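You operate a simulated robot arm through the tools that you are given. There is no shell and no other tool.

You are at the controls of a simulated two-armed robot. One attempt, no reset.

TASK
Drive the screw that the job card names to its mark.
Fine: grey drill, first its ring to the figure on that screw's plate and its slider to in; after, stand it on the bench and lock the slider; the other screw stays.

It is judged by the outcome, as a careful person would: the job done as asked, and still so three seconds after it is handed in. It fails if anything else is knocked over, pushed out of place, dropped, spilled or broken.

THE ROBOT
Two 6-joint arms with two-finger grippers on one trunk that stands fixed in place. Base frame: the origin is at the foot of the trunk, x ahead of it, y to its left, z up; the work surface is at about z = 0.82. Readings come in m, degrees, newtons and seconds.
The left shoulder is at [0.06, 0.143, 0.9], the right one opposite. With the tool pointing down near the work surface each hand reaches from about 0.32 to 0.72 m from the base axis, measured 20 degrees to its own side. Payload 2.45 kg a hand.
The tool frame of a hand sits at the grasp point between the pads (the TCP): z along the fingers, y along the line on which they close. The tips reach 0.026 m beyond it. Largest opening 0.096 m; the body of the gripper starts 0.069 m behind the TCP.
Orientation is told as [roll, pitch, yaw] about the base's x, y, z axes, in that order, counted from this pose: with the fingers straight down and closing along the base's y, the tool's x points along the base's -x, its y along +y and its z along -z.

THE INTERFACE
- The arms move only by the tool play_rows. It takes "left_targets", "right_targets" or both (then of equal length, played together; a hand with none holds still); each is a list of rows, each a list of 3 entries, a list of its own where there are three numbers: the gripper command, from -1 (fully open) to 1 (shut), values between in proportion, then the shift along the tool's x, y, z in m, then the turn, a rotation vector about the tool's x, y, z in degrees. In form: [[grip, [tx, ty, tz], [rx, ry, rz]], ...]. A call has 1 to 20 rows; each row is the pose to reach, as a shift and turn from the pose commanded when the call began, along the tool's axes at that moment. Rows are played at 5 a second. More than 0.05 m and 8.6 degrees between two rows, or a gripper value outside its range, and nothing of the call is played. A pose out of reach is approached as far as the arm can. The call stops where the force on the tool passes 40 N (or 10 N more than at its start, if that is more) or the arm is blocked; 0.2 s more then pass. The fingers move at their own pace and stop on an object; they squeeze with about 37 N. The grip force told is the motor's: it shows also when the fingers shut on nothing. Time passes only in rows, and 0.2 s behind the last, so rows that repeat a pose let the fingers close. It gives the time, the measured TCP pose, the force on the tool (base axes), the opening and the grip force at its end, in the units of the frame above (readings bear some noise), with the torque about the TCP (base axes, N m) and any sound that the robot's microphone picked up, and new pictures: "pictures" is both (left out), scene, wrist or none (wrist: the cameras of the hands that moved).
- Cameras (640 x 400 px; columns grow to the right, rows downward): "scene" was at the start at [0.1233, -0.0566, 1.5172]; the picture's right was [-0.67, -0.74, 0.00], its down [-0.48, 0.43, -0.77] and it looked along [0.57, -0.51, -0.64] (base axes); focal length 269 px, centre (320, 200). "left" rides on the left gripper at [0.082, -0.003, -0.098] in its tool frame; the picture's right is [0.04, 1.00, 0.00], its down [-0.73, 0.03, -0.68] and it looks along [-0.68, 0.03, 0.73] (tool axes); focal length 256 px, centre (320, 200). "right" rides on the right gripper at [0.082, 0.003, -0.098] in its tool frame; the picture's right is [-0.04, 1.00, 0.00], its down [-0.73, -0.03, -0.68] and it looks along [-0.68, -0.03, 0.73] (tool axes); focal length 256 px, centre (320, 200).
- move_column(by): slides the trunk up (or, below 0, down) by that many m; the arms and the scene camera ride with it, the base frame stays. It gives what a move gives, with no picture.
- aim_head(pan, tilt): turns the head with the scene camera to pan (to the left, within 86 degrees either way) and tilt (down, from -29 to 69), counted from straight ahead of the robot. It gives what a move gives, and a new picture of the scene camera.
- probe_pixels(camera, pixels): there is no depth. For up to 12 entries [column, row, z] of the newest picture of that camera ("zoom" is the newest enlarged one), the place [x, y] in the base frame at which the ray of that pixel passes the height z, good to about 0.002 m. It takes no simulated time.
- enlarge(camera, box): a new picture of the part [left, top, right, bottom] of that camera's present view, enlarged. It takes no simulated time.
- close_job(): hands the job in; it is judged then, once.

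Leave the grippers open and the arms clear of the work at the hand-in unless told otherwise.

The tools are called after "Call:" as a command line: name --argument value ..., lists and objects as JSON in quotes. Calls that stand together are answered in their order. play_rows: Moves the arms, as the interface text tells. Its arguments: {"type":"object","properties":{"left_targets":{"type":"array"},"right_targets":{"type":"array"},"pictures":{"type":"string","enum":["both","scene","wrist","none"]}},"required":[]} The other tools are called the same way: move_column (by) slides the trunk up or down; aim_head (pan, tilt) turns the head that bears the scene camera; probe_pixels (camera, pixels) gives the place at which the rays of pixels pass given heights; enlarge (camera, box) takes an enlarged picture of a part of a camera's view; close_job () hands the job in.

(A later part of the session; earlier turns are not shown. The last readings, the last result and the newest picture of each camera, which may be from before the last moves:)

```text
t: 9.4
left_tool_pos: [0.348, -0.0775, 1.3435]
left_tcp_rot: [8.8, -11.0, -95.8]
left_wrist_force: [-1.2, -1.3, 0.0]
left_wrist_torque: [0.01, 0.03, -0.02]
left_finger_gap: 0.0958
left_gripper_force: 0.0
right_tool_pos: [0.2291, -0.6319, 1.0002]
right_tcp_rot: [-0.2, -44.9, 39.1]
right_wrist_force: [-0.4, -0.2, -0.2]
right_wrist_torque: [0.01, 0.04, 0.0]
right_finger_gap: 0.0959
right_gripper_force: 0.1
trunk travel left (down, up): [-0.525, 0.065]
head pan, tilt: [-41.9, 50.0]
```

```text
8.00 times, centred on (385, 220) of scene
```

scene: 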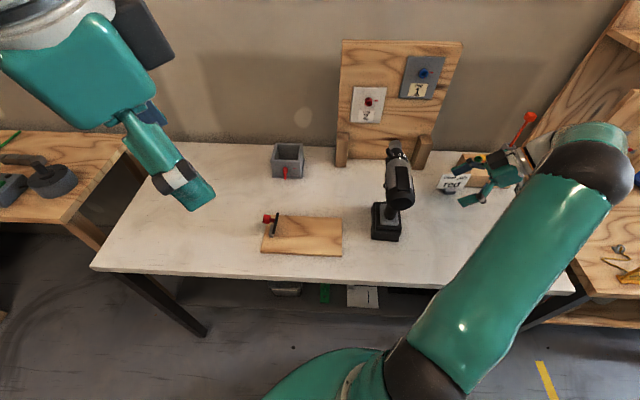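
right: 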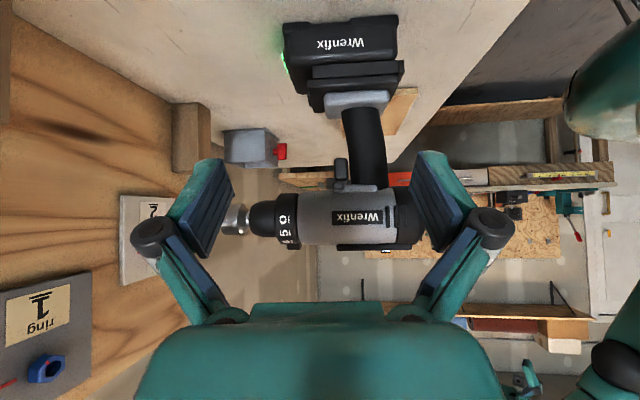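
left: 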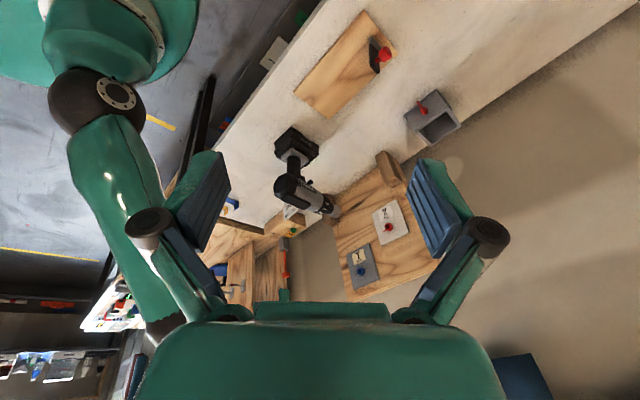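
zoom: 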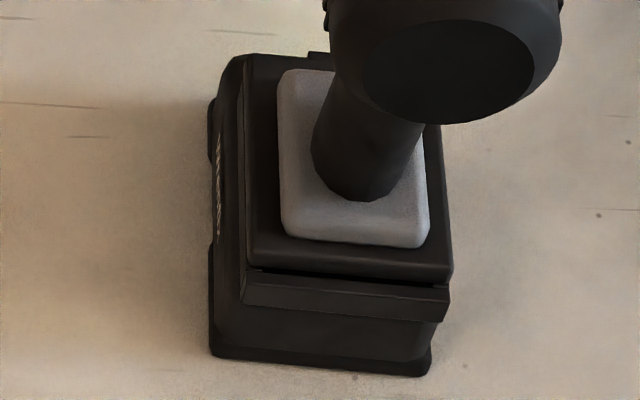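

The drill heads about -50° (n≈(0.643,-0.766)); the pin sticks out about equally left and right (±0.026 m), so the slider is now in its middle. I bring the left hand lower (z 1.12) and nearer so that its camera can read the left side near the pin.

Call:
play_rows --left_targets '[[-1, [0.003, -0.005, 0.038], [2.2, 1.8, 5.0]], [-1, [0.006, -0.01, 0.077], [4.4, 3.6, 10.0]], [-1, [0.009, -0.015, 0.115], [6.5, 5.4, 14.9]], [-1, [0.012, -0.02, 0.154], [8.7, 7.2, 19.9]], [-1, [0.0155, -0.025, 0.192], [10.9, 9.0, 24.9]], [-1, [-0.021, -0.007, 0.208], [10.9, 9.0, 24.9]], [-1, [-0.057, 0.0105, 0.224], [10.9, 9.0, 24.9]], [-1, [-0.094, 0.028, 0.24], [10.9, 9.0, 24.9]], [-1, [-0.13, 0.046, 0.256], [10.9, 9.0, 24.9]], [-1, [-0.167, 0.0637, 0.2724], [10.9, 9.0, 24.9]]]'

```text
t: 11.1
left_tool_pos: [0.3896, -0.1292, 1.2498]
left_tcp_rot: [11.7, -6.5, -116.6]
left_wrist_force: [0.9, -0.1, 0.8]
left_wrist_torque: [-0.01, 0.01, -0.01]
left_finger_gap: 0.0962
left_gripper_force: 0.0
right_tool_pos: [0.227, -0.6315, 1.0007]
right_tcp_rot: [-0.2, -45.0, 39.1]
right_wrist_force: [0.3, 0.7, -0.7]
right_wrist_torque: [0.04, 0.0, 0.01]
right_finger_gap: 0.0961
right_gripper_force: 0.0
trunk travel left (down, up): [-0.525, 0.065]
head pan, tilt: [-41.9, 50.0]
stopped in row 8 (left hand): the arm was blocked; the commanded pose is now the measured one
```

scene: 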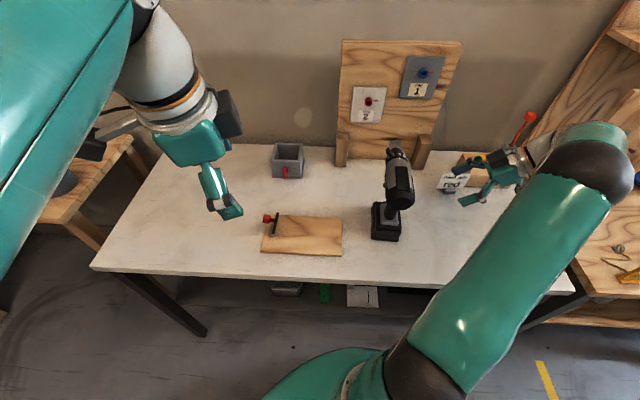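
left: 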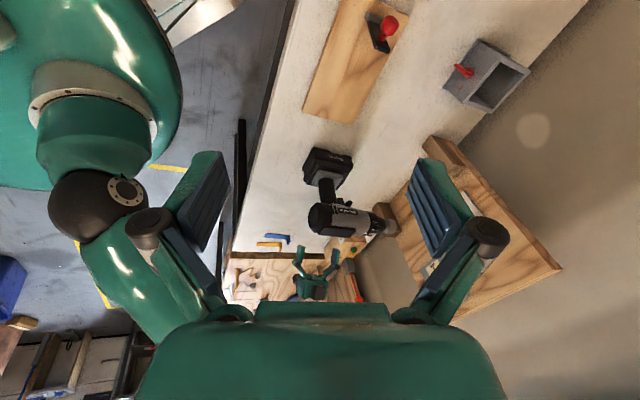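

Blocked part-way again (probably a wrist limit at this yaw). The view is already better; I zoom on the drill at (335,200).

Call:
enlarge --camera "left" --box '[300, 140, 400, 245]'

Call:
enlarge --camera "left" --box '[320, 185, 370, 220]'

Call:
enlarge --camera "left" --box '[330, 195, 350, 210]'

```text
3.81 times, centred on (350, 192) of left
```

zoom: 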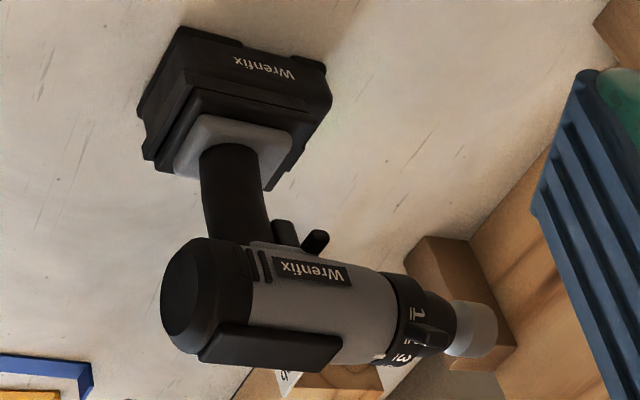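

```text
11.43 times, centred on (345, 202) of left
```

zoom: 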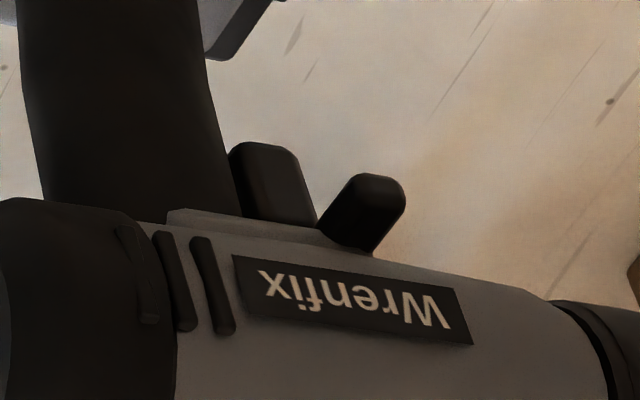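

```text
16.00 times, centred on (340, 202) of left
```

zoom: 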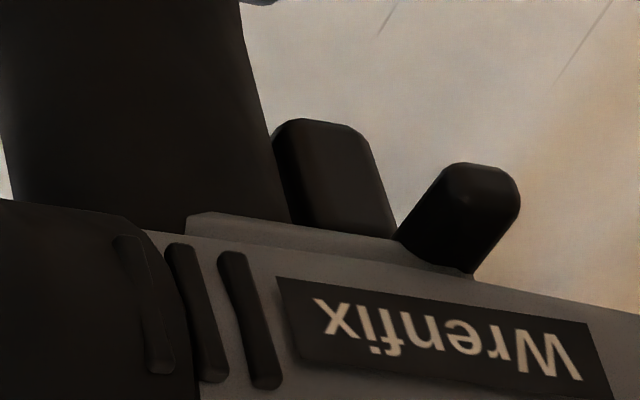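

No text shows near the pin. Next: the left hand will hold the drill's handle from behind while the right hand sets ring and slider. First I bring the left hand back to a straight-down pose with yaw -50° near (0.30, -0.12, 1.20).

Call:
play_rows --left_targets '[[-1, [-0.003, -0.0104, 0.004], [0.73, 1.39, -7.29]], [-1, [-0.006, -0.0207, 0.008], [1.46, 2.78, -14.6]], [-1, [-0.009, -0.031, 0.012], [2.19, 4.17, -21.9]], [-1, [-0.0116, -0.0414, 0.0155], [2.92, 5.56, -29.2]], [-1, [-0.0145, -0.052, 0.019], [3.64, 6.94, -36.4]], [-1, [-0.0174, -0.062, 0.023], [4.37, 8.33, -43.7]], [-1, [-0.02, -0.0725, 0.027], [5.1, 9.72, -51.0]], [-1, [-0.023, -0.083, 0.031], [5.83, 11.1, -58.3]], [-1, [-0.0261, -0.0932, 0.035], [6.56, 12.5, -65.6]]]'

Call:
probe_pixels --camera "scene" --pixels '[[262, 252, 0.83], [341, 256, 0.83], [343, 221, 0.83], [278, 217, 0.83], [275, 177, 0.82], [302, 177, 0.82]]'

```text
t: 13.1
left_tool_pos: [0.299, -0.1191, 1.197]
left_tcp_rot: [0.1, 0.4, -50.1]
left_wrist_force: [0.9, -0.1, -0.7]
left_wrist_torque: [-0.02, 0.0, -0.01]
left_finger_gap: 0.0961
left_gripper_force: 0.1
right_tool_pos: [0.2278, -0.6325, 1.0]
right_tcp_rot: [-0.2, -45.0, 39.1]
right_wrist_force: [0.3, -0.4, 0.3]
right_wrist_torque: [0.01, -0.02, 0.01]
right_finger_gap: 0.0961
right_gripper_force: 0.0
trunk travel left (down, up): [-0.525, 0.065]
head pan, tilt: [-41.9, 50.0]
```

scene: 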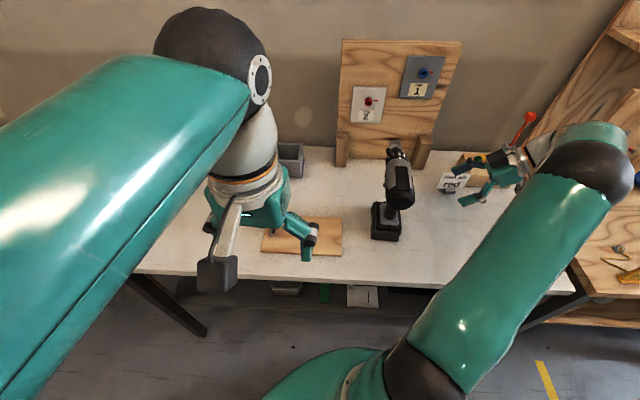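
left: 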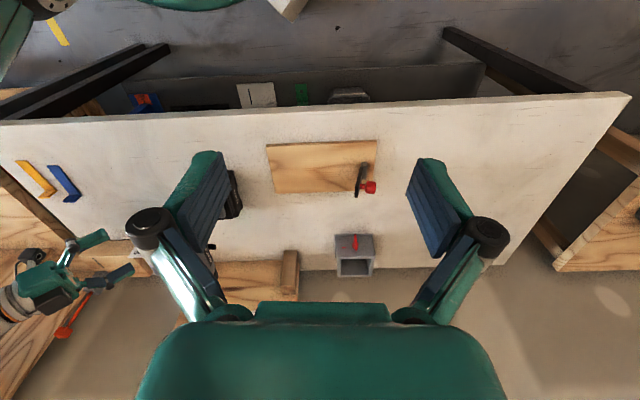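

```text
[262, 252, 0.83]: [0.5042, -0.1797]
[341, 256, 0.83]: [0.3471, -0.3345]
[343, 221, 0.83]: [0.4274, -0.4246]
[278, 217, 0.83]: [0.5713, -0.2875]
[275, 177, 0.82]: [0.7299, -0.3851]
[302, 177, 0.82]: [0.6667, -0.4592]
```

Wooden block lies clear to the left of the drill. I probe the handle's lower part for its exact place before approaching from behind.

Call:
probe_pixels --camera "scene" --pixels '[[390.6, 217, 0.895], [391, 213.7, 0.905], [385.5, 214, 0.9], [397, 215, 0.9], [380, 249.5, 0.893], [380.3, 249, 0.893], [398.5, 250, 0.893]]'

Call:
probe_pixels --camera "right" --pixels '[[343, 120, 0.92], [382, 118, 0.92], [362, 120, 0.92], [349, 145, 0.94], [387, 145, 0.94]]'

Call:
enlarge --camera "scene" --box '[360, 190, 420, 250]'

Call:
enlarge --camera "right" --box '[270, 5, 430, 215]'

```text
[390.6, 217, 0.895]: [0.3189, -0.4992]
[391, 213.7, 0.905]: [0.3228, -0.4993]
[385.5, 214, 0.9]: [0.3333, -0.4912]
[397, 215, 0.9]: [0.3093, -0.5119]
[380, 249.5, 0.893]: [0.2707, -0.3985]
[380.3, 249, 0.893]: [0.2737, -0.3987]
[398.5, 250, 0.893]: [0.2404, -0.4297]
```

```text
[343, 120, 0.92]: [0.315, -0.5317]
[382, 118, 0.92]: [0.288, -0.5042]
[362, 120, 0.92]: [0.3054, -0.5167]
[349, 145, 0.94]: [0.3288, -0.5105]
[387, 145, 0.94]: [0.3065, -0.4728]
```

```text
6.67 times, centred on (390, 220) of scene
```

zoom: 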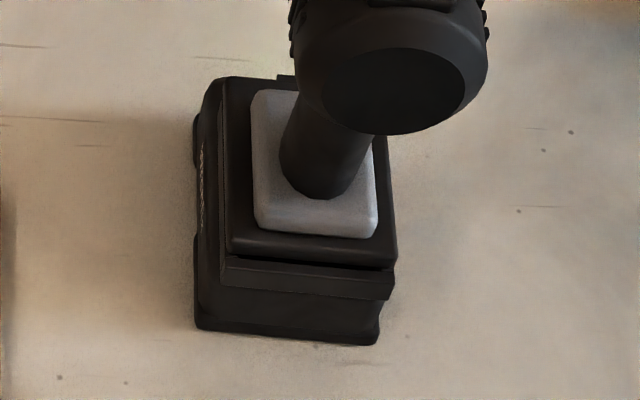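

```text
1.90 times, centred on (350, 110) of right
```

zoom: 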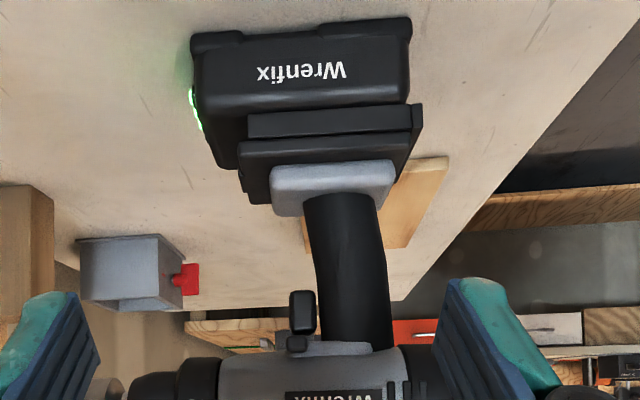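

I move the left hand toward a pre-grasp behind-left of the handle (heading -70°, 20° below level), watching clearance to the right arm. First part of the way.

Call:
play_rows --left_targets '[[-1, [-0.018, -0.018, 0.0219], [1.2, -6.9, 1.7]], [-1, [-0.036, -0.036, 0.0438], [2.4, -13.9, 3.5]], [-1, [-0.054, -0.054, 0.0657], [3.7, -20.8, 5.2]], [-1, [-0.072, -0.072, 0.0876], [4.9, -27.7, 7.0]], [-1, [-0.09, -0.09, 0.1095], [6.1, -34.6, 8.7]], [-1, [-0.108, -0.108, 0.1314], [7.3, -41.6, 10.4]]]'

```text
t: 14.5
left_tool_pos: [0.2846, -0.2715, 1.0716]
left_tcp_rot: [-4.2, -42.2, -59.3]
left_wrist_force: [-1.1, -0.4, -0.2]
left_wrist_torque: [0.01, 0.0, -0.01]
left_finger_gap: 0.0959
left_gripper_force: 0.1
right_tool_pos: [0.2288, -0.6319, 0.9993]
right_tcp_rot: [-0.3, -45.1, 39.2]
right_wrist_force: [0.7, -0.7, -0.3]
right_wrist_torque: [0.02, -0.01, 0.0]
right_finger_gap: 0.0961
right_gripper_force: 0.0
trunk travel left (down, up): [-0.525, 0.065]
head pan, tilt: [-41.9, 50.0]
```

scene: 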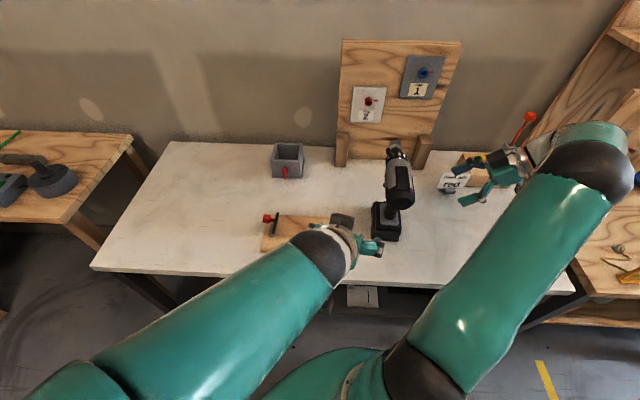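
left: 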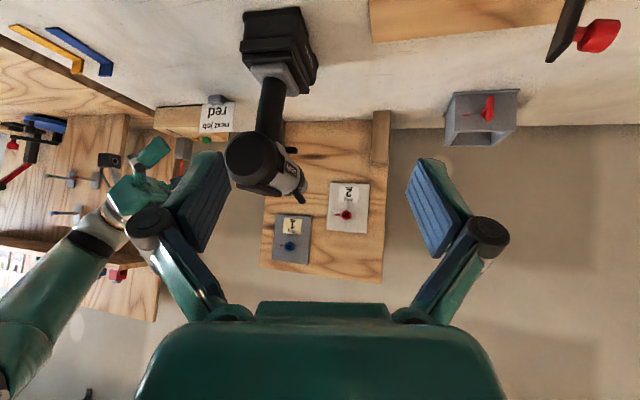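

Clear so far. I finish the way to the pre-grasp.

Call:
play_rows --left_targets '[[-1, [-0.0008, -0.0126, 0.0311], [1.2, -6.9, 1.7]], [-1, [-0.0016, -0.0253, 0.0622], [2.4, -13.9, 3.5]], [-1, [-0.0023, -0.0379, 0.0933], [3.7, -20.8, 5.2]], [-1, [-0.0031, -0.0505, 0.1244], [4.9, -27.7, 7.0]]]'

```text
t: 15.2
left_tool_pos: [0.3418, -0.2716, 1.1037]
left_tcp_rot: [-12.5, -59.6, -35.2]
left_wrist_force: [0.4, -0.5, -0.7]
left_wrist_torque: [0.0, 0.01, -0.04]
left_finger_gap: 0.0962
left_gripper_force: 0.1
left hand out of reach, approached as far as the arm can: row 1, 2, 3
right_tool_pos: [0.2278, -0.6313, 1.0008]
right_tcp_rot: [-0.2, -45.0, 39.1]
right_wrist_force: [0.3, 0.1, 0.3]
right_wrist_torque: [0.0, 0.02, 0.02]
right_finger_gap: 0.0958
right_gripper_force: 0.0
trunk travel left (down, up): [-0.525, 0.065]
head pan, tilt: [-41.9, 50.0]
stopped in row 3 (left hand): the arm was blocked; the commanded pose is now the measured one
```

scene: 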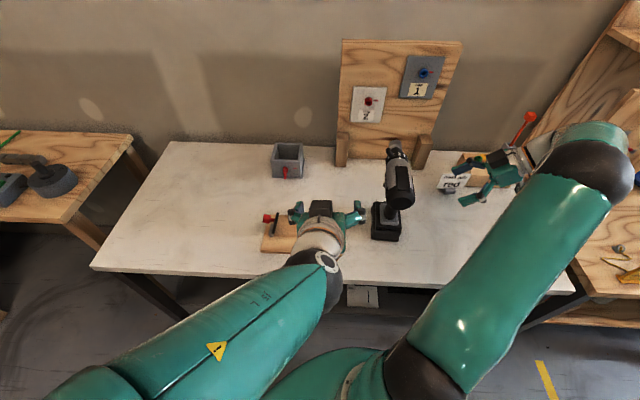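
left: 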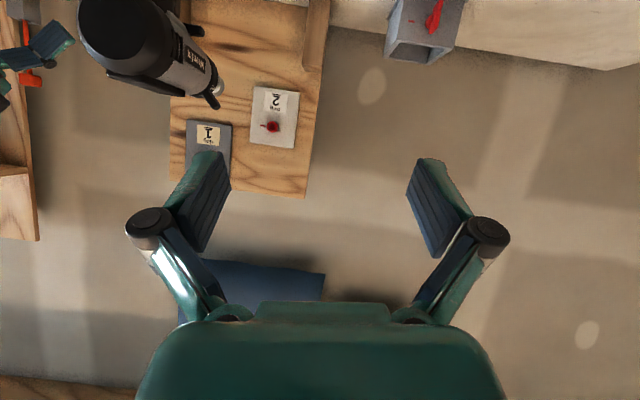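

The left arm cannot get across in that pose (the rest was out of its reach). I bring the left hand back to the straight-down pose near (0.30, -0.12, 1.20).

Call:
play_rows --left_targets '[[-1, [-0.0027, 0.008, -0.0215], [-0.45, 7.5, 0.9]], [-1, [-0.0054, 0.016, -0.043], [-0.9, 15.1, 1.7]], [-1, [-0.0081, 0.024, -0.0644], [-1.35, 22.6, 2.6]], [-1, [-0.0108, 0.032, -0.0858], [-1.8, 30.2, 3.45]], [-1, [-0.0135, 0.04, -0.107], [-2.25, 37.7, 4.3]], [-1, [-0.0162, 0.048, -0.1287], [-2.7, 45.2, 5.2]], [-1, [-0.0189, 0.056, -0.15], [-3.15, 52.8, 6.0]], [-1, [-0.0216, 0.0642, -0.1716], [-3.6, 60.3, 6.9]]]' --pictures "scene"

```text
t: 17.0
left_tool_pos: [0.2993, -0.1212, 1.1995]
left_tcp_rot: [0.0, 0.3, -50.1]
left_wrist_force: [0.9, -0.3, 0.0]
left_wrist_torque: [0.0, -0.03, -0.01]
left_finger_gap: 0.096
left_gripper_force: 0.0
right_tool_pos: [0.2279, -0.6317, 1.0008]
right_tcp_rot: [-0.2, -45.0, 39.1]
right_wrist_force: [0.0, 0.6, 0.4]
right_wrist_torque: [0.02, 0.02, 0.01]
right_finger_gap: 0.096
right_gripper_force: 0.1
trunk travel left (down, up): [-0.525, 0.065]
head pan, tilt: [-41.9, 50.0]
```

scene: 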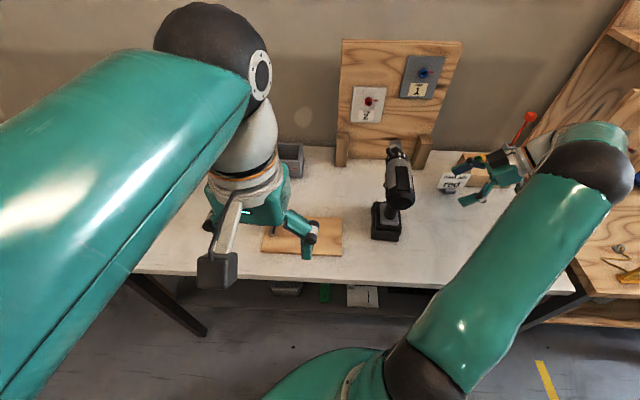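

Now I test how far the left hand reaches pointing straight down: toward (0.42, -0.33, 1.10), well above everything.

Call:
play_rows --left_targets '[[-1, [-0.04, -0.007, 0.017], [0, 0, 0]], [-1, [-0.08, -0.014, 0.034], [0, 0, 0]], [-1, [-0.119, -0.0215, 0.05], [0, 0, 0]], [-1, [-0.159, -0.029, 0.067], [0, 0, 0]], [-1, [-0.198, -0.036, 0.083], [0, 0, 0]], [-1, [-0.238, -0.043, 0.1], [0, 0, 0]]]'

```text
t: 17.7
left_tool_pos: [0.3325, -0.1436, 1.2732]
left_tcp_rot: [-2.8, -12.6, -47.8]
left_wrist_force: [-0.2, 0.3, 0.1]
left_wrist_torque: [0.01, -0.01, -0.01]
left_finger_gap: 0.0958
left_gripper_force: 0.2
right_tool_pos: [0.2284, -0.6319, 1.0021]
right_tcp_rot: [-0.2, -45.0, 39.1]
right_wrist_force: [0.1, -0.2, -0.7]
right_wrist_torque: [-0.01, -0.03, 0.02]
right_finger_gap: 0.0959
right_gripper_force: 0.0
trunk travel left (down, up): [-0.525, 0.065]
head pan, tilt: [-41.9, 50.0]
stopped in row 3 (left hand): the arm was blocked; the commanded pose is now the measured one
```

scene: 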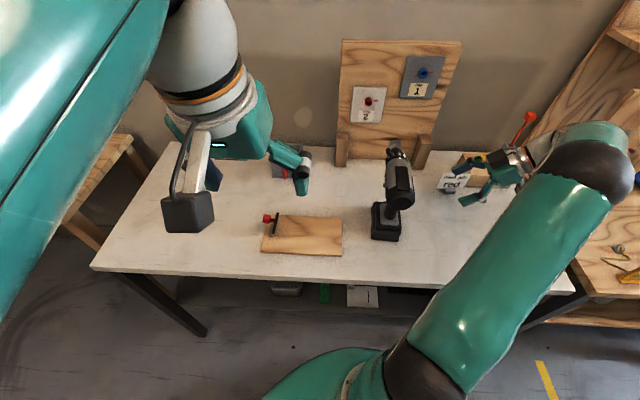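
left: 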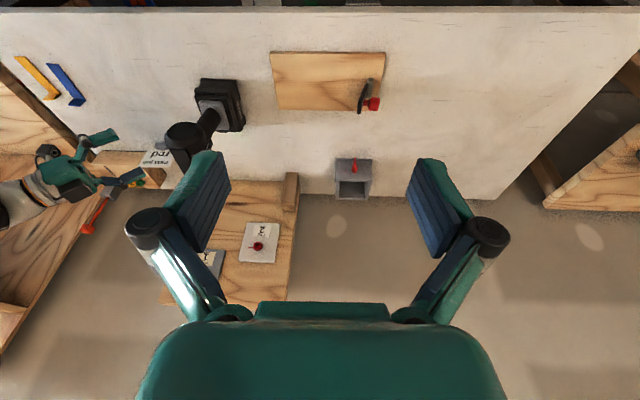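

The forearm is close to the head up here and gets stuck, so the left hand must stay lower. I lower it to about (0.30, -0.10, 1.00), straight down, off the bench's front edge.

Call:
play_rows --left_targets '[[-1, [0.018, 0.001, 0.042], [0.3, 2.1, 0]], [-1, [0.036, 0.002, 0.084], [0.7, 4.2, 0]], [-1, [0.054, 0.002, 0.126], [1.0, 6.3, 0]], [-1, [0.072, 0.003, 0.168], [1.4, 8.4, 0]], [-1, [0.09, 0.004, 0.21], [1.7, 10.5, 0]], [-1, [0.108, 0.0045, 0.2525], [2, 12.6, 0]]]' --pictures "scene"

```text
t: 19.1
left_tool_pos: [0.292, -0.1123, 1.0043]
left_tcp_rot: [-4.7, 0.2, -48.7]
left_wrist_force: [0.0, -1.1, 0.0]
left_wrist_torque: [-0.02, 0.01, -0.01]
left_finger_gap: 0.0957
left_gripper_force: 0.0
right_tool_pos: [0.2273, -0.6323, 1.0015]
right_tcp_rot: [-0.2, -45.1, 39.0]
right_wrist_force: [0.2, 1.2, 0.5]
right_wrist_torque: [0.06, -0.02, 0.01]
right_finger_gap: 0.0957
right_gripper_force: 0.1
trunk travel left (down, up): [-0.525, 0.065]
head pan, tilt: [-41.9, 50.0]
```

scene: 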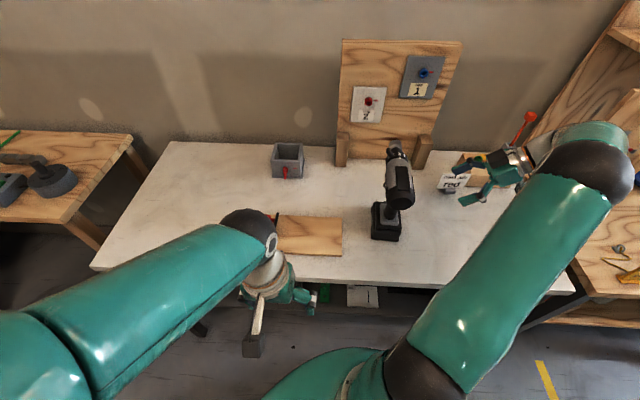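

Good. Now toward (0.40, -0.33, 1.02), still 0.16 m left of the drill.

Call:
play_rows --left_targets '[[-1, [-0.039, -0.0105, -0.003], [0, 0, 0]], [-1, [-0.078, -0.021, -0.007], [0, 0, 0]], [-1, [-0.1175, -0.0314, -0.01], [0, 0, 0]], [-1, [-0.157, -0.042, -0.013], [0, 0, 0]], [-1, [-0.196, -0.052, -0.017], [0, 0, 0]], [-1, [-0.235, -0.0628, -0.02], [0, 0, 0]]]'

```text
t: 19.8
left_tool_pos: [0.3557, -0.1752, 1.11]
left_tcp_rot: [-6.9, -11.1, -44.9]
left_wrist_force: [0.4, 0.5, -0.1]
left_wrist_torque: [-0.01, 0.02, 0.01]
left_finger_gap: 0.096
left_gripper_force: 0.0
right_tool_pos: [0.2286, -0.6305, 1.0024]
right_tcp_rot: [-0.2, -45.1, 39.1]
right_wrist_force: [-0.5, -0.1, 0.4]
right_wrist_torque: [0.02, 0.03, -0.01]
right_finger_gap: 0.0963
right_gripper_force: 0.1
trunk travel left (down, up): [-0.525, 0.065]
head pan, tilt: [-41.9, 50.0]
stopped in row 3 (left hand): the arm was blocked; the commanded pose is now the measured one
```

scene: 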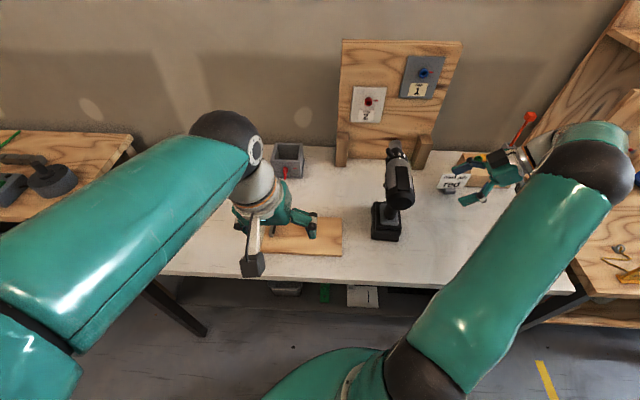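
left: 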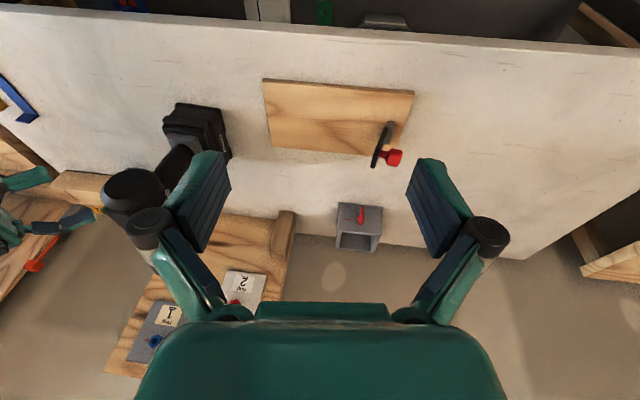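

The left arm can't get further right; it isn't needed yet. The pin stroke and ring stroke are small, so I'll try with the right hand on the standing drill, in tiny steps. I triangulate the ring tab's tip (scene (388,149)) and the ring.

Call:
enlarge --camera "scene" --box '[380, 135, 420, 165]'

Call:
probe_pixels --camera "scene" --pixels '[[388, 148.9, 1.04], [388, 148.9, 1.05], [388, 148.9, 1.06], [400, 158.4, 1.05], [399.3, 154.5, 1.05]]'

Call:
enlarge --camera "right" --box '[240, 200, 320, 260]'

```text
13.33 times, centred on (400, 150) of scene
```

zoom: 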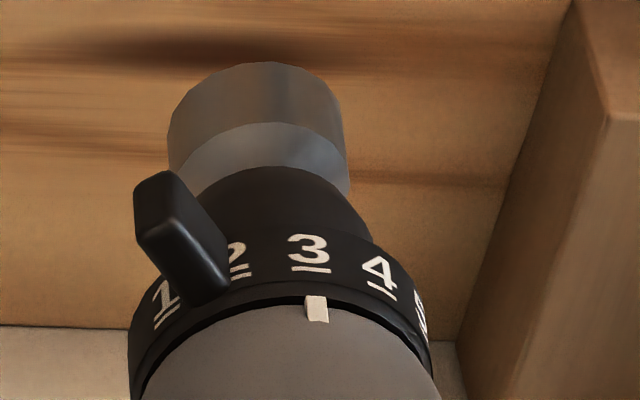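

```text
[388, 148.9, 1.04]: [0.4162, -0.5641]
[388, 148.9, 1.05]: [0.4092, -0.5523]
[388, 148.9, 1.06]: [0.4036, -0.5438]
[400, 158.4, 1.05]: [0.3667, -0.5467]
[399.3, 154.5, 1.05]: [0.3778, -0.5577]
```

```text
6.67 times, centred on (280, 230) of right
```

zoom: 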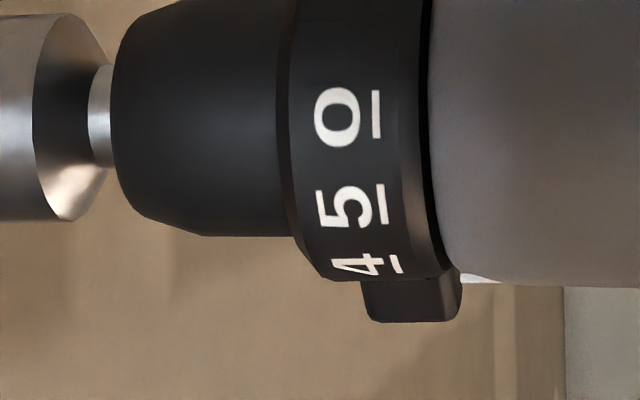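

For a closer look at tab and ring I bring the right hand up, point it straight down, then turn it to look along the drill from behind. First: raise 0.15 m and untilt.

Call:
play_rows --right_targets '[[-1, [-0.018, 0, -0.018], [0, 7.5, 0]], [-1, [-0.035, 0, -0.035], [0, 15, 0]], [-1, [-0.053, 0, -0.053], [0, 22.5, 0]], [-1, [-0.071, 0, -0.071], [0, 30, 0]], [-1, [-0.088, 0, -0.088], [0, 37.5, 0]], [-1, [-0.106, 0, -0.106], [0, 45, 0]]]' --pictures "none"

```text
t: 21.2
left_tool_pos: [0.3559, -0.1746, 1.1089]
left_tcp_rot: [-6.9, -11.1, -44.9]
left_wrist_force: [0.2, -0.3, 0.7]
left_wrist_torque: [-0.01, 0.01, 0.0]
left_finger_gap: 0.096
left_gripper_force: 0.0
right_tool_pos: [0.2272, -0.6313, 1.1512]
right_tcp_rot: [-0.2, 0.2, 39.0]
right_wrist_force: [0.2, -0.3, -0.3]
right_wrist_torque: [-0.01, 0.03, 0.01]
right_finger_gap: 0.0958
right_gripper_force: 0.0
trunk travel left (down, up): [-0.525, 0.065]
head pan, tilt: [-41.9, 50.0]
```

Now I swing the right hand over the drill (fingers stay above z 1.12, drill top is 1.06) with yaw -50° to look at the ring from behind, and draw the left hand back a bit.

Call:
play_rows --right_targets '[[-1, [-0.0176, 0.0011, 0], [0, 0, 8.1]], [-1, [-0.0352, 0.0022, 0], [0, 0, 16.2]], [-1, [-0.0528, 0.0033, 0], [0, 0, 24.3]], [-1, [-0.0704, 0.0044, 0], [0, 0, 32.4]], [-1, [-0.088, 0.0055, 0], [0, 0, 40.5]], [-1, [-0.1056, 0.0067, 0], [0, 0, 48.6]], [-1, [-0.1232, 0.0078, 0], [0, 0, 56.7]], [-1, [-0.1408, 0.0089, 0], [0, 0, 64.8]], [-1, [-0.1584, 0.01, 0], [0, 0, 72.9]], [-1, [-0.176, 0.0111, 0], [0, 0, 81]], [-1, [-0.1936, 0.0122, 0], [0, 0, 89]]]' --left_targets '[[-1, [0.011, 0.0045, -0.006], [0, 1, 0]], [-1, [0.021, 0.009, -0.011], [0, 2, 0]], [-1, [0.032, 0.0134, -0.017], [0, 3, 0]], [-1, [0.043, 0.0178, -0.023], [0, 4, 0]], [-1, [0.054, 0.0223, -0.029], [0, 5, 0]], [-1, [0.064, 0.0267, -0.034], [0, 6, 0]], [-1, [0.075, 0.0312, -0.04], [0, 7, 0]], [-1, [0.086, 0.0356, -0.046], [0, 8, 0]], [-1, [0.097, 0.04, -0.052], [0, 9, 0]], [-1, [0.107, 0.0445, -0.057], [0, 10, 0]], [-1, [0.118, 0.049, -0.063], [0, 11, 0]]]'

```text
t: 23.6
left_tool_pos: [0.3051, -0.0445, 1.1411]
left_tcp_rot: [-6.7, 0.1, -46.3]
left_wrist_force: [0.2, 0.0, 0.6]
left_wrist_torque: [0.02, 0.01, 0.04]
left_finger_gap: 0.0961
left_gripper_force: 0.1
right_tool_pos: [0.3705, -0.499, 1.1501]
right_tcp_rot: [-0.2, -0.1, -50.1]
right_wrist_force: [0.3, 0.2, -0.4]
right_wrist_torque: [-0.02, -0.01, 0.03]
right_finger_gap: 0.0958
right_gripper_force: 0.1
trunk travel left (down, up): [-0.525, 0.065]
head pan, tilt: [-41.9, 50.0]
```

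scene: 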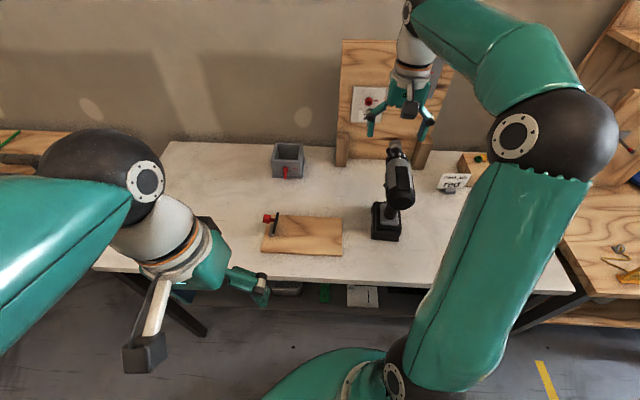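
right: 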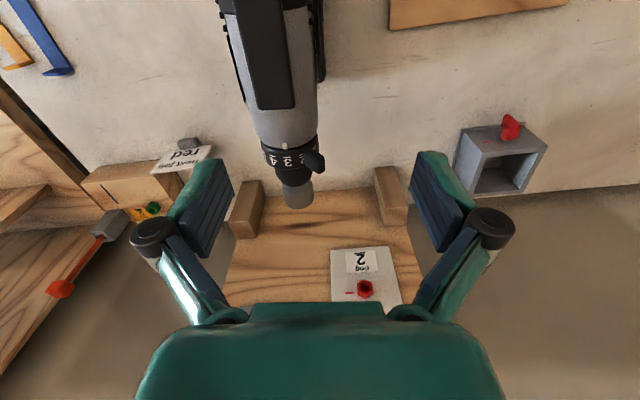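
left: 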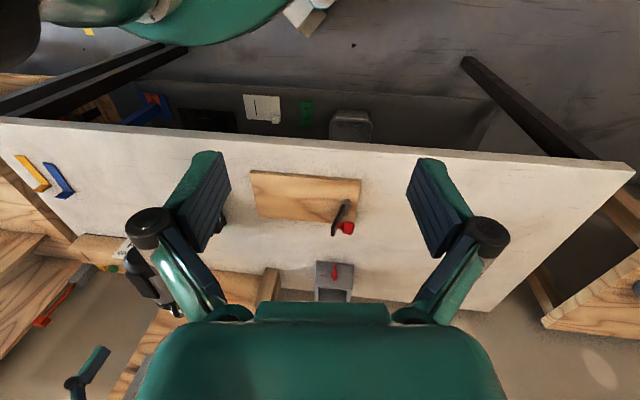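

An excellent view along the drill. I zoom in on ring/tab, the whole drill, and the red screw.

Call:
enlarge --camera "right" --box '[200, 0, 360, 215]'

Call:
enlarge --camera "right" --box '[255, 130, 335, 210]'

Call:
enlarge --camera "right" --box '[330, 240, 405, 305]'

```text
1.86 times, centred on (280, 108) of right
```

zoom: 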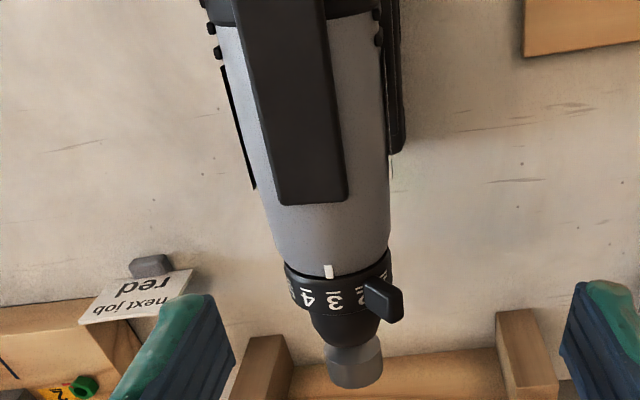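

```text
5.00 times, centred on (295, 170) of right
```

zoom: 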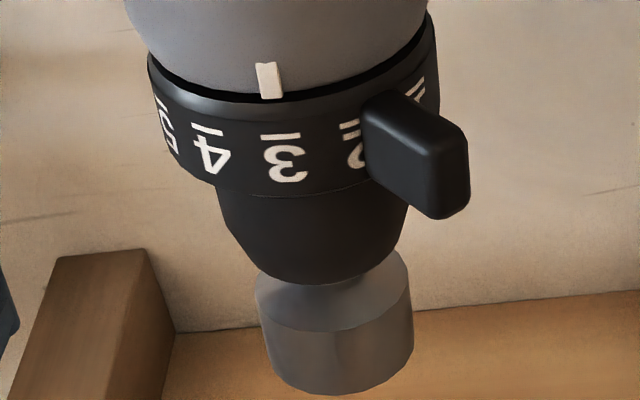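

```text
6.15 times, centred on (368, 272) of right
```

zoom: 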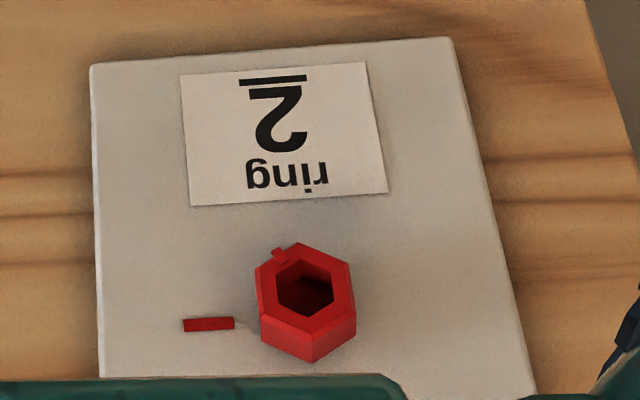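

I triangulate the tab's tip and other ring points between right and scene cameras.

Call:
probe_pixels --camera "right" --pixels '[[321.4, 164, 1.05], [321.4, 164, 1.06], [306, 156, 1.045], [284.4, 145, 1.05], [287, 159, 1.05], [271.4, 13, 1.06], [300, 197, 1.022], [286, 107, 1.06], [270, 108, 1.06]]'

Call:
probe_pixels --camera "scene" --pixels '[[388, 150.4, 1.05], [388, 150.4, 1.055], [388, 150.4, 1.06]]'

Call:
enlarge --camera "right" --box '[225, 0, 325, 120]'

```text
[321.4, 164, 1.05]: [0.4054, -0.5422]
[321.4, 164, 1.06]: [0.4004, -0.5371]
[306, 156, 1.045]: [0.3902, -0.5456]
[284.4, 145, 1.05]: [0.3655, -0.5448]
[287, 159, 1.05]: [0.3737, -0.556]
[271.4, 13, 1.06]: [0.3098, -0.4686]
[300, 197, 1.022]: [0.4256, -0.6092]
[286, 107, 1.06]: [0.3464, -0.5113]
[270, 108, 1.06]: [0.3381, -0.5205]
```

```text
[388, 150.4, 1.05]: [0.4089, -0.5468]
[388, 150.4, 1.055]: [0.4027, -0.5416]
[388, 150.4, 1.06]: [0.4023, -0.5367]
```

```text
3.33 times, centred on (275, 60) of right
```

zoom: 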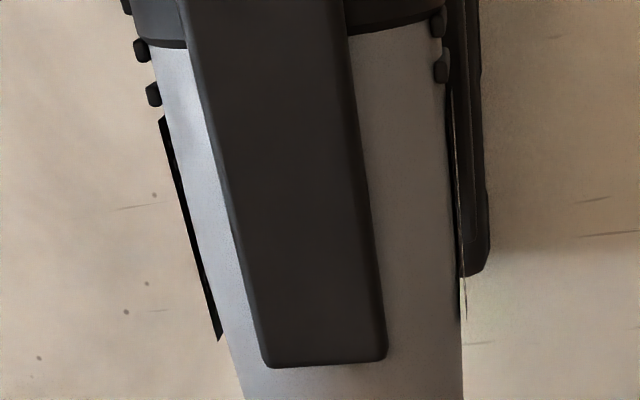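

Call:
probe_pixels --camera "right" --pixels '[[276.8, 108.6, 1.058], [257.7, 0.2, 1.058], [258.5, 110.2, 1.058], [295.1, 107.1, 1.058], [233, 0.2, 1.058], [282.5, 0.2, 1.058], [298.6, 193, 1.022], [284, 186, 1.022], [313.6, 186, 1.022]]'

```text
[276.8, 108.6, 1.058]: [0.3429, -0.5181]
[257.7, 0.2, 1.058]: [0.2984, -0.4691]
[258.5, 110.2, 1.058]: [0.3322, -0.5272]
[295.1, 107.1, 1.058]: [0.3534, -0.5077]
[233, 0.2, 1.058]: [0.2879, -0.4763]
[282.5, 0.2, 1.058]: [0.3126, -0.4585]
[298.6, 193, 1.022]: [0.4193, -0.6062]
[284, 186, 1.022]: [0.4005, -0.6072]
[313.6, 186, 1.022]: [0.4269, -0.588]
```

Drill heading is about -47.8°, axis at lateral l=-0.095, height 1.022; the tab points about 45° up-left, tip at (0.402,-0.539,1.056). I close the right gripper, move it left of the tab, and lower it beside the tab (fingertips z≈1.037).

Call:
play_rows --right_targets '[[1, [-0.023, 0.014, 0], [0, 0, -1.2]], [1, [-0.0457, 0.0276, 0], [0, 0, -2.3]], [1, [-0.0457, 0.0276, 0], [0, 0, -2.3]], [1, [-0.0457, 0.0276, 0], [0, 0, -2.3]], [1, [-0.0457, 0.0276, 0.04], [0, 0, -2.3]], [1, [-0.0457, 0.0276, 0.075], [0, 0, -2.3]], [1, [-0.0457, 0.0276, 0.087], [0, 0, -2.3]]]'

```text
t: 25.2
left_tool_pos: [0.3057, -0.0468, 1.1399]
left_tcp_rot: [-6.7, 0.1, -46.4]
left_wrist_force: [0.6, -0.3, -0.6]
left_wrist_torque: [-0.01, 0.03, 0.03]
left_finger_gap: 0.0961
left_gripper_force: 0.0
right_tool_pos: [0.4227, -0.5169, 1.0621]
right_tcp_rot: [0.0, -0.3, -47.6]
right_wrist_force: [0.0, -0.4, -0.1]
right_wrist_torque: [0.0, -0.01, 0.02]
right_finger_gap: 0.0
right_gripper_force: 28.2
trunk travel left (down, up): [-0.525, 0.065]
head pan, tilt: [-41.9, 50.0]
```

scene: 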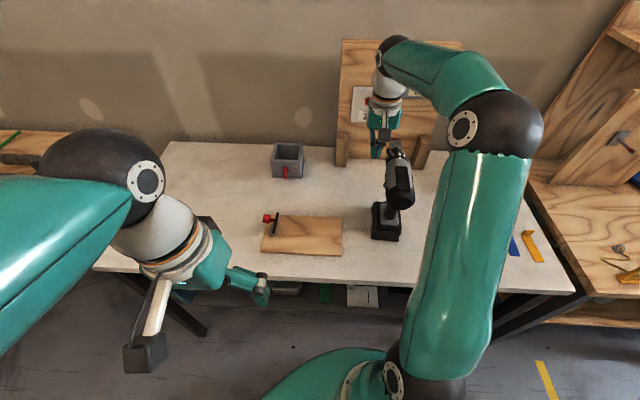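
right: 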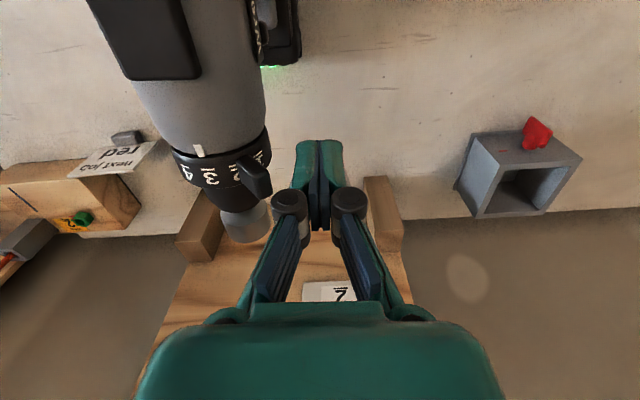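

Fingers are left of the tab. I zoom in to check their fore-aft alignment with the tab.

Call:
enlarge --camera "right" --box '[160, 110, 360, 250]'

Call:
enlarge --camera "scene" --box '[360, 110, 430, 170]'

```text
2.86 times, centred on (260, 180) of right
```

zoom: 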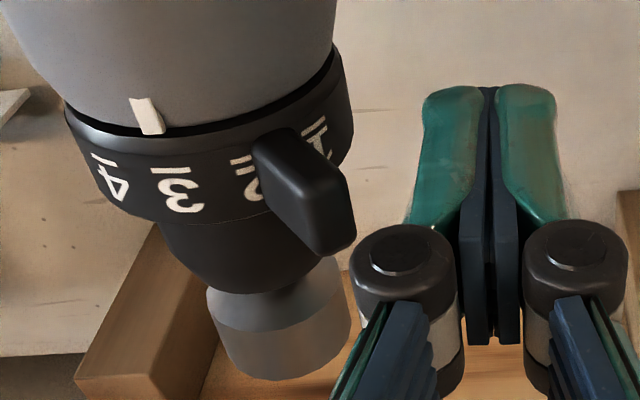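

```text
6.67 times, centred on (395, 140) of scene
```

zoom: 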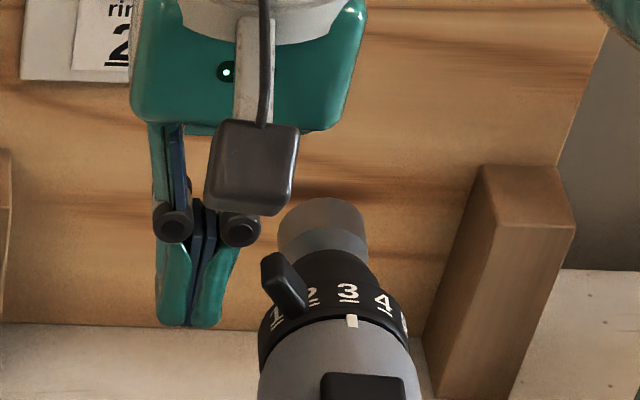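

Aligned. I push the tab to the right in small steps, rising slightly along its arc, and check the reading.

Call:
play_rows --right_targets '[[1, [0, -0.006, 0], [0, 0, 0]], [1, [0, -0.011, 0], [0, 0, 0]], [1, [0, -0.014, -0.001], [0, 0, 0]], [1, [0, -0.017, -0.003], [0, 0, 0]]]'

Call:
enlarge --camera "right" --box '[160, 110, 360, 250]'

```text
t: 26.2
left_tool_pos: [0.3061, -0.046, 1.1405]
left_tcp_rot: [-6.7, 0.0, -46.4]
left_wrist_force: [1.0, 0.1, 0.0]
left_wrist_torque: [0.01, 0.03, -0.02]
left_finger_gap: 0.0961
left_gripper_force: 0.0
right_tool_pos: [0.408, -0.5279, 1.0685]
right_tcp_rot: [0.1, -0.1, -47.7]
right_wrist_force: [0.7, 0.5, 1.8]
right_wrist_torque: [0.01, 0.01, 0.0]
right_finger_gap: 0.0001
right_gripper_force: 28.5
trunk travel left (down, up): [-0.525, 0.065]
head pan, tilt: [-41.9, 50.0]
```

scene: 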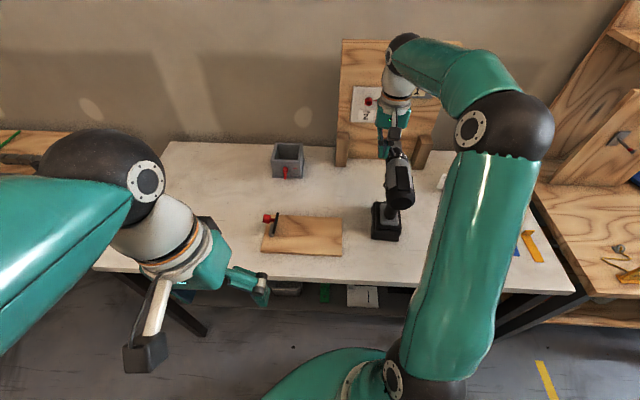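
right: 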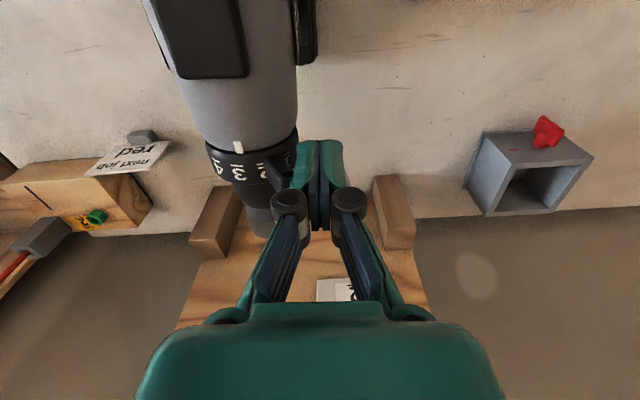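

```text
2.86 times, centred on (260, 180) of right
```

zoom: 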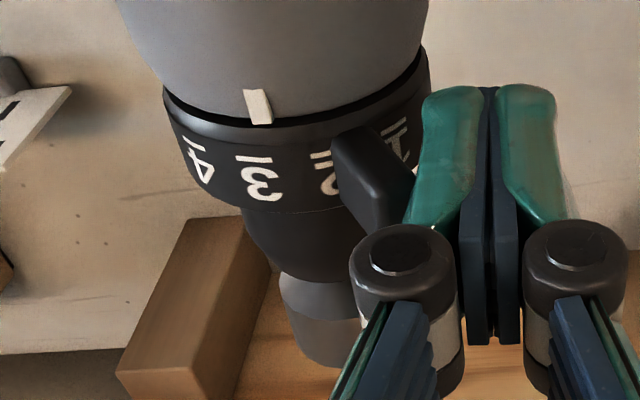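

The finger touches the tab and the ring seems to begin turning. I continue in small steps.

Call:
play_rows --right_targets '[[1, [0, -0.003, -0.0015], [0, 0, 0]], [1, [0, -0.006, -0.003], [0, 0, 0]], [1, [0, -0.009, -0.005], [0, 0, 0]]]'

Call:
enlarge --camera "right" --box '[160, 110, 360, 250]'

Call:
enlarge --camera "scene" --box '[365, 120, 425, 250]'

```text
t: 27.0
left_tool_pos: [0.3058, -0.046, 1.1412]
left_tcp_rot: [-6.7, 0.1, -46.4]
left_wrist_force: [-0.5, 0.5, 0.1]
left_wrist_torque: [-0.01, -0.01, 0.0]
left_finger_gap: 0.0958
left_gripper_force: 0.1
right_tool_pos: [0.4022, -0.534, 1.074]
right_tcp_rot: [-0.1, -0.2, -47.7]
right_wrist_force: [0.7, 2.6, 4.2]
right_wrist_torque: [0.0, 0.08, -0.03]
right_finger_gap: 0.0
right_gripper_force: 28.6
trunk travel left (down, up): [-0.525, 0.065]
head pan, tilt: [-41.9, 50.0]
```

scene: 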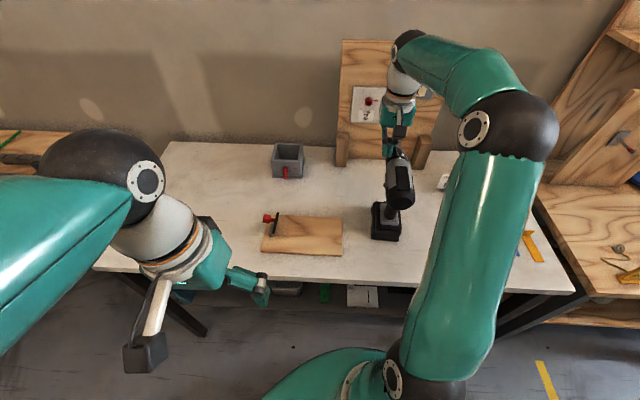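
right: 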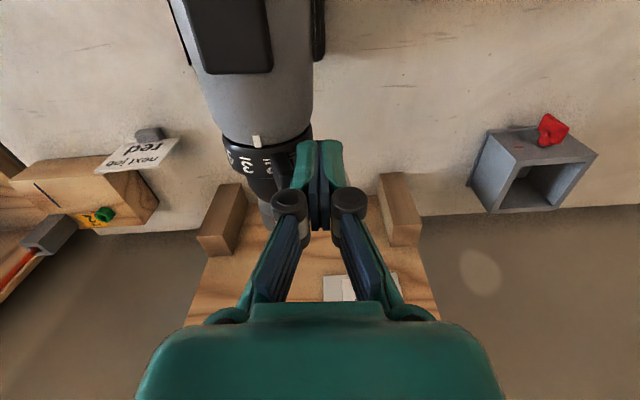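

```text
2.86 times, centred on (260, 180) of right
```

zoom: 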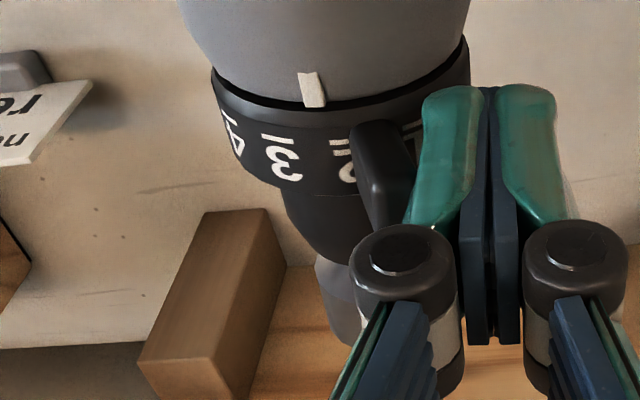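

```text
3.08 times, centred on (395, 185) of scene
```

zoom: 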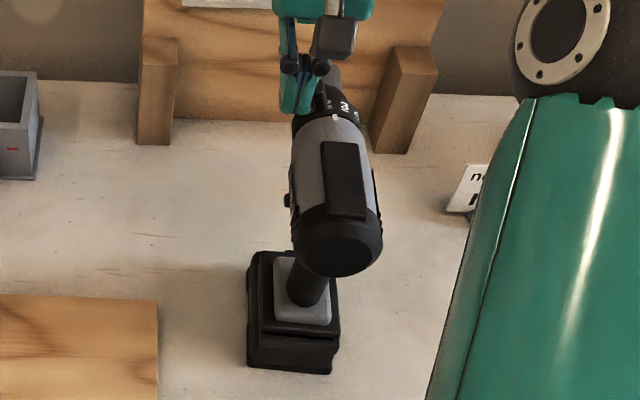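

The ring is turning (index now about midway between 3 and 2) and the drill does not tilt. I continue with finer steps.

Call:
play_rows --right_targets '[[1, [0, -0.002, -0.001], [0, 0, 0]], [1, [0, -0.004, -0.002], [0, 0, 0]]]' --pictures "wrist"

Call:
enlarge --camera "right" --box '[200, 110, 340, 210]'

```text
t: 27.6
left_tool_pos: [0.3074, -0.0455, 1.1386]
left_tcp_rot: [-6.7, 0.2, -46.4]
left_wrist_force: [-0.1, 0.3, -0.1]
left_wrist_torque: [0.01, 0.0, 0.0]
left_finger_gap: 0.0962
left_gripper_force: 0.0
right_tool_pos: [0.3983, -0.5368, 1.0744]
right_tcp_rot: [0.0, 0.0, -47.7]
right_wrist_force: [-1.2, 1.1, 1.4]
right_wrist_torque: [-0.02, 0.01, -0.03]
right_finger_gap: 0.0
right_gripper_force: 27.8
trunk travel left (down, up): [-0.525, 0.065]
head pan, tilt: [-41.9, 50.0]
```

right: 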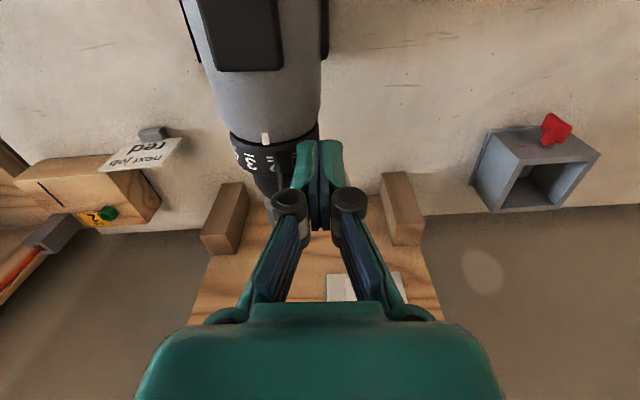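

```text
4.00 times, centred on (270, 160) of right
```

zoom: 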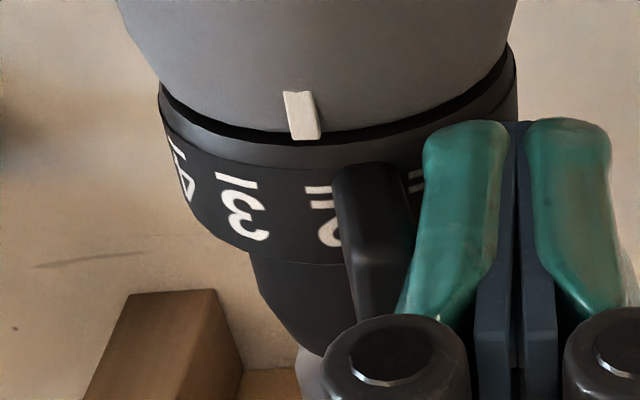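

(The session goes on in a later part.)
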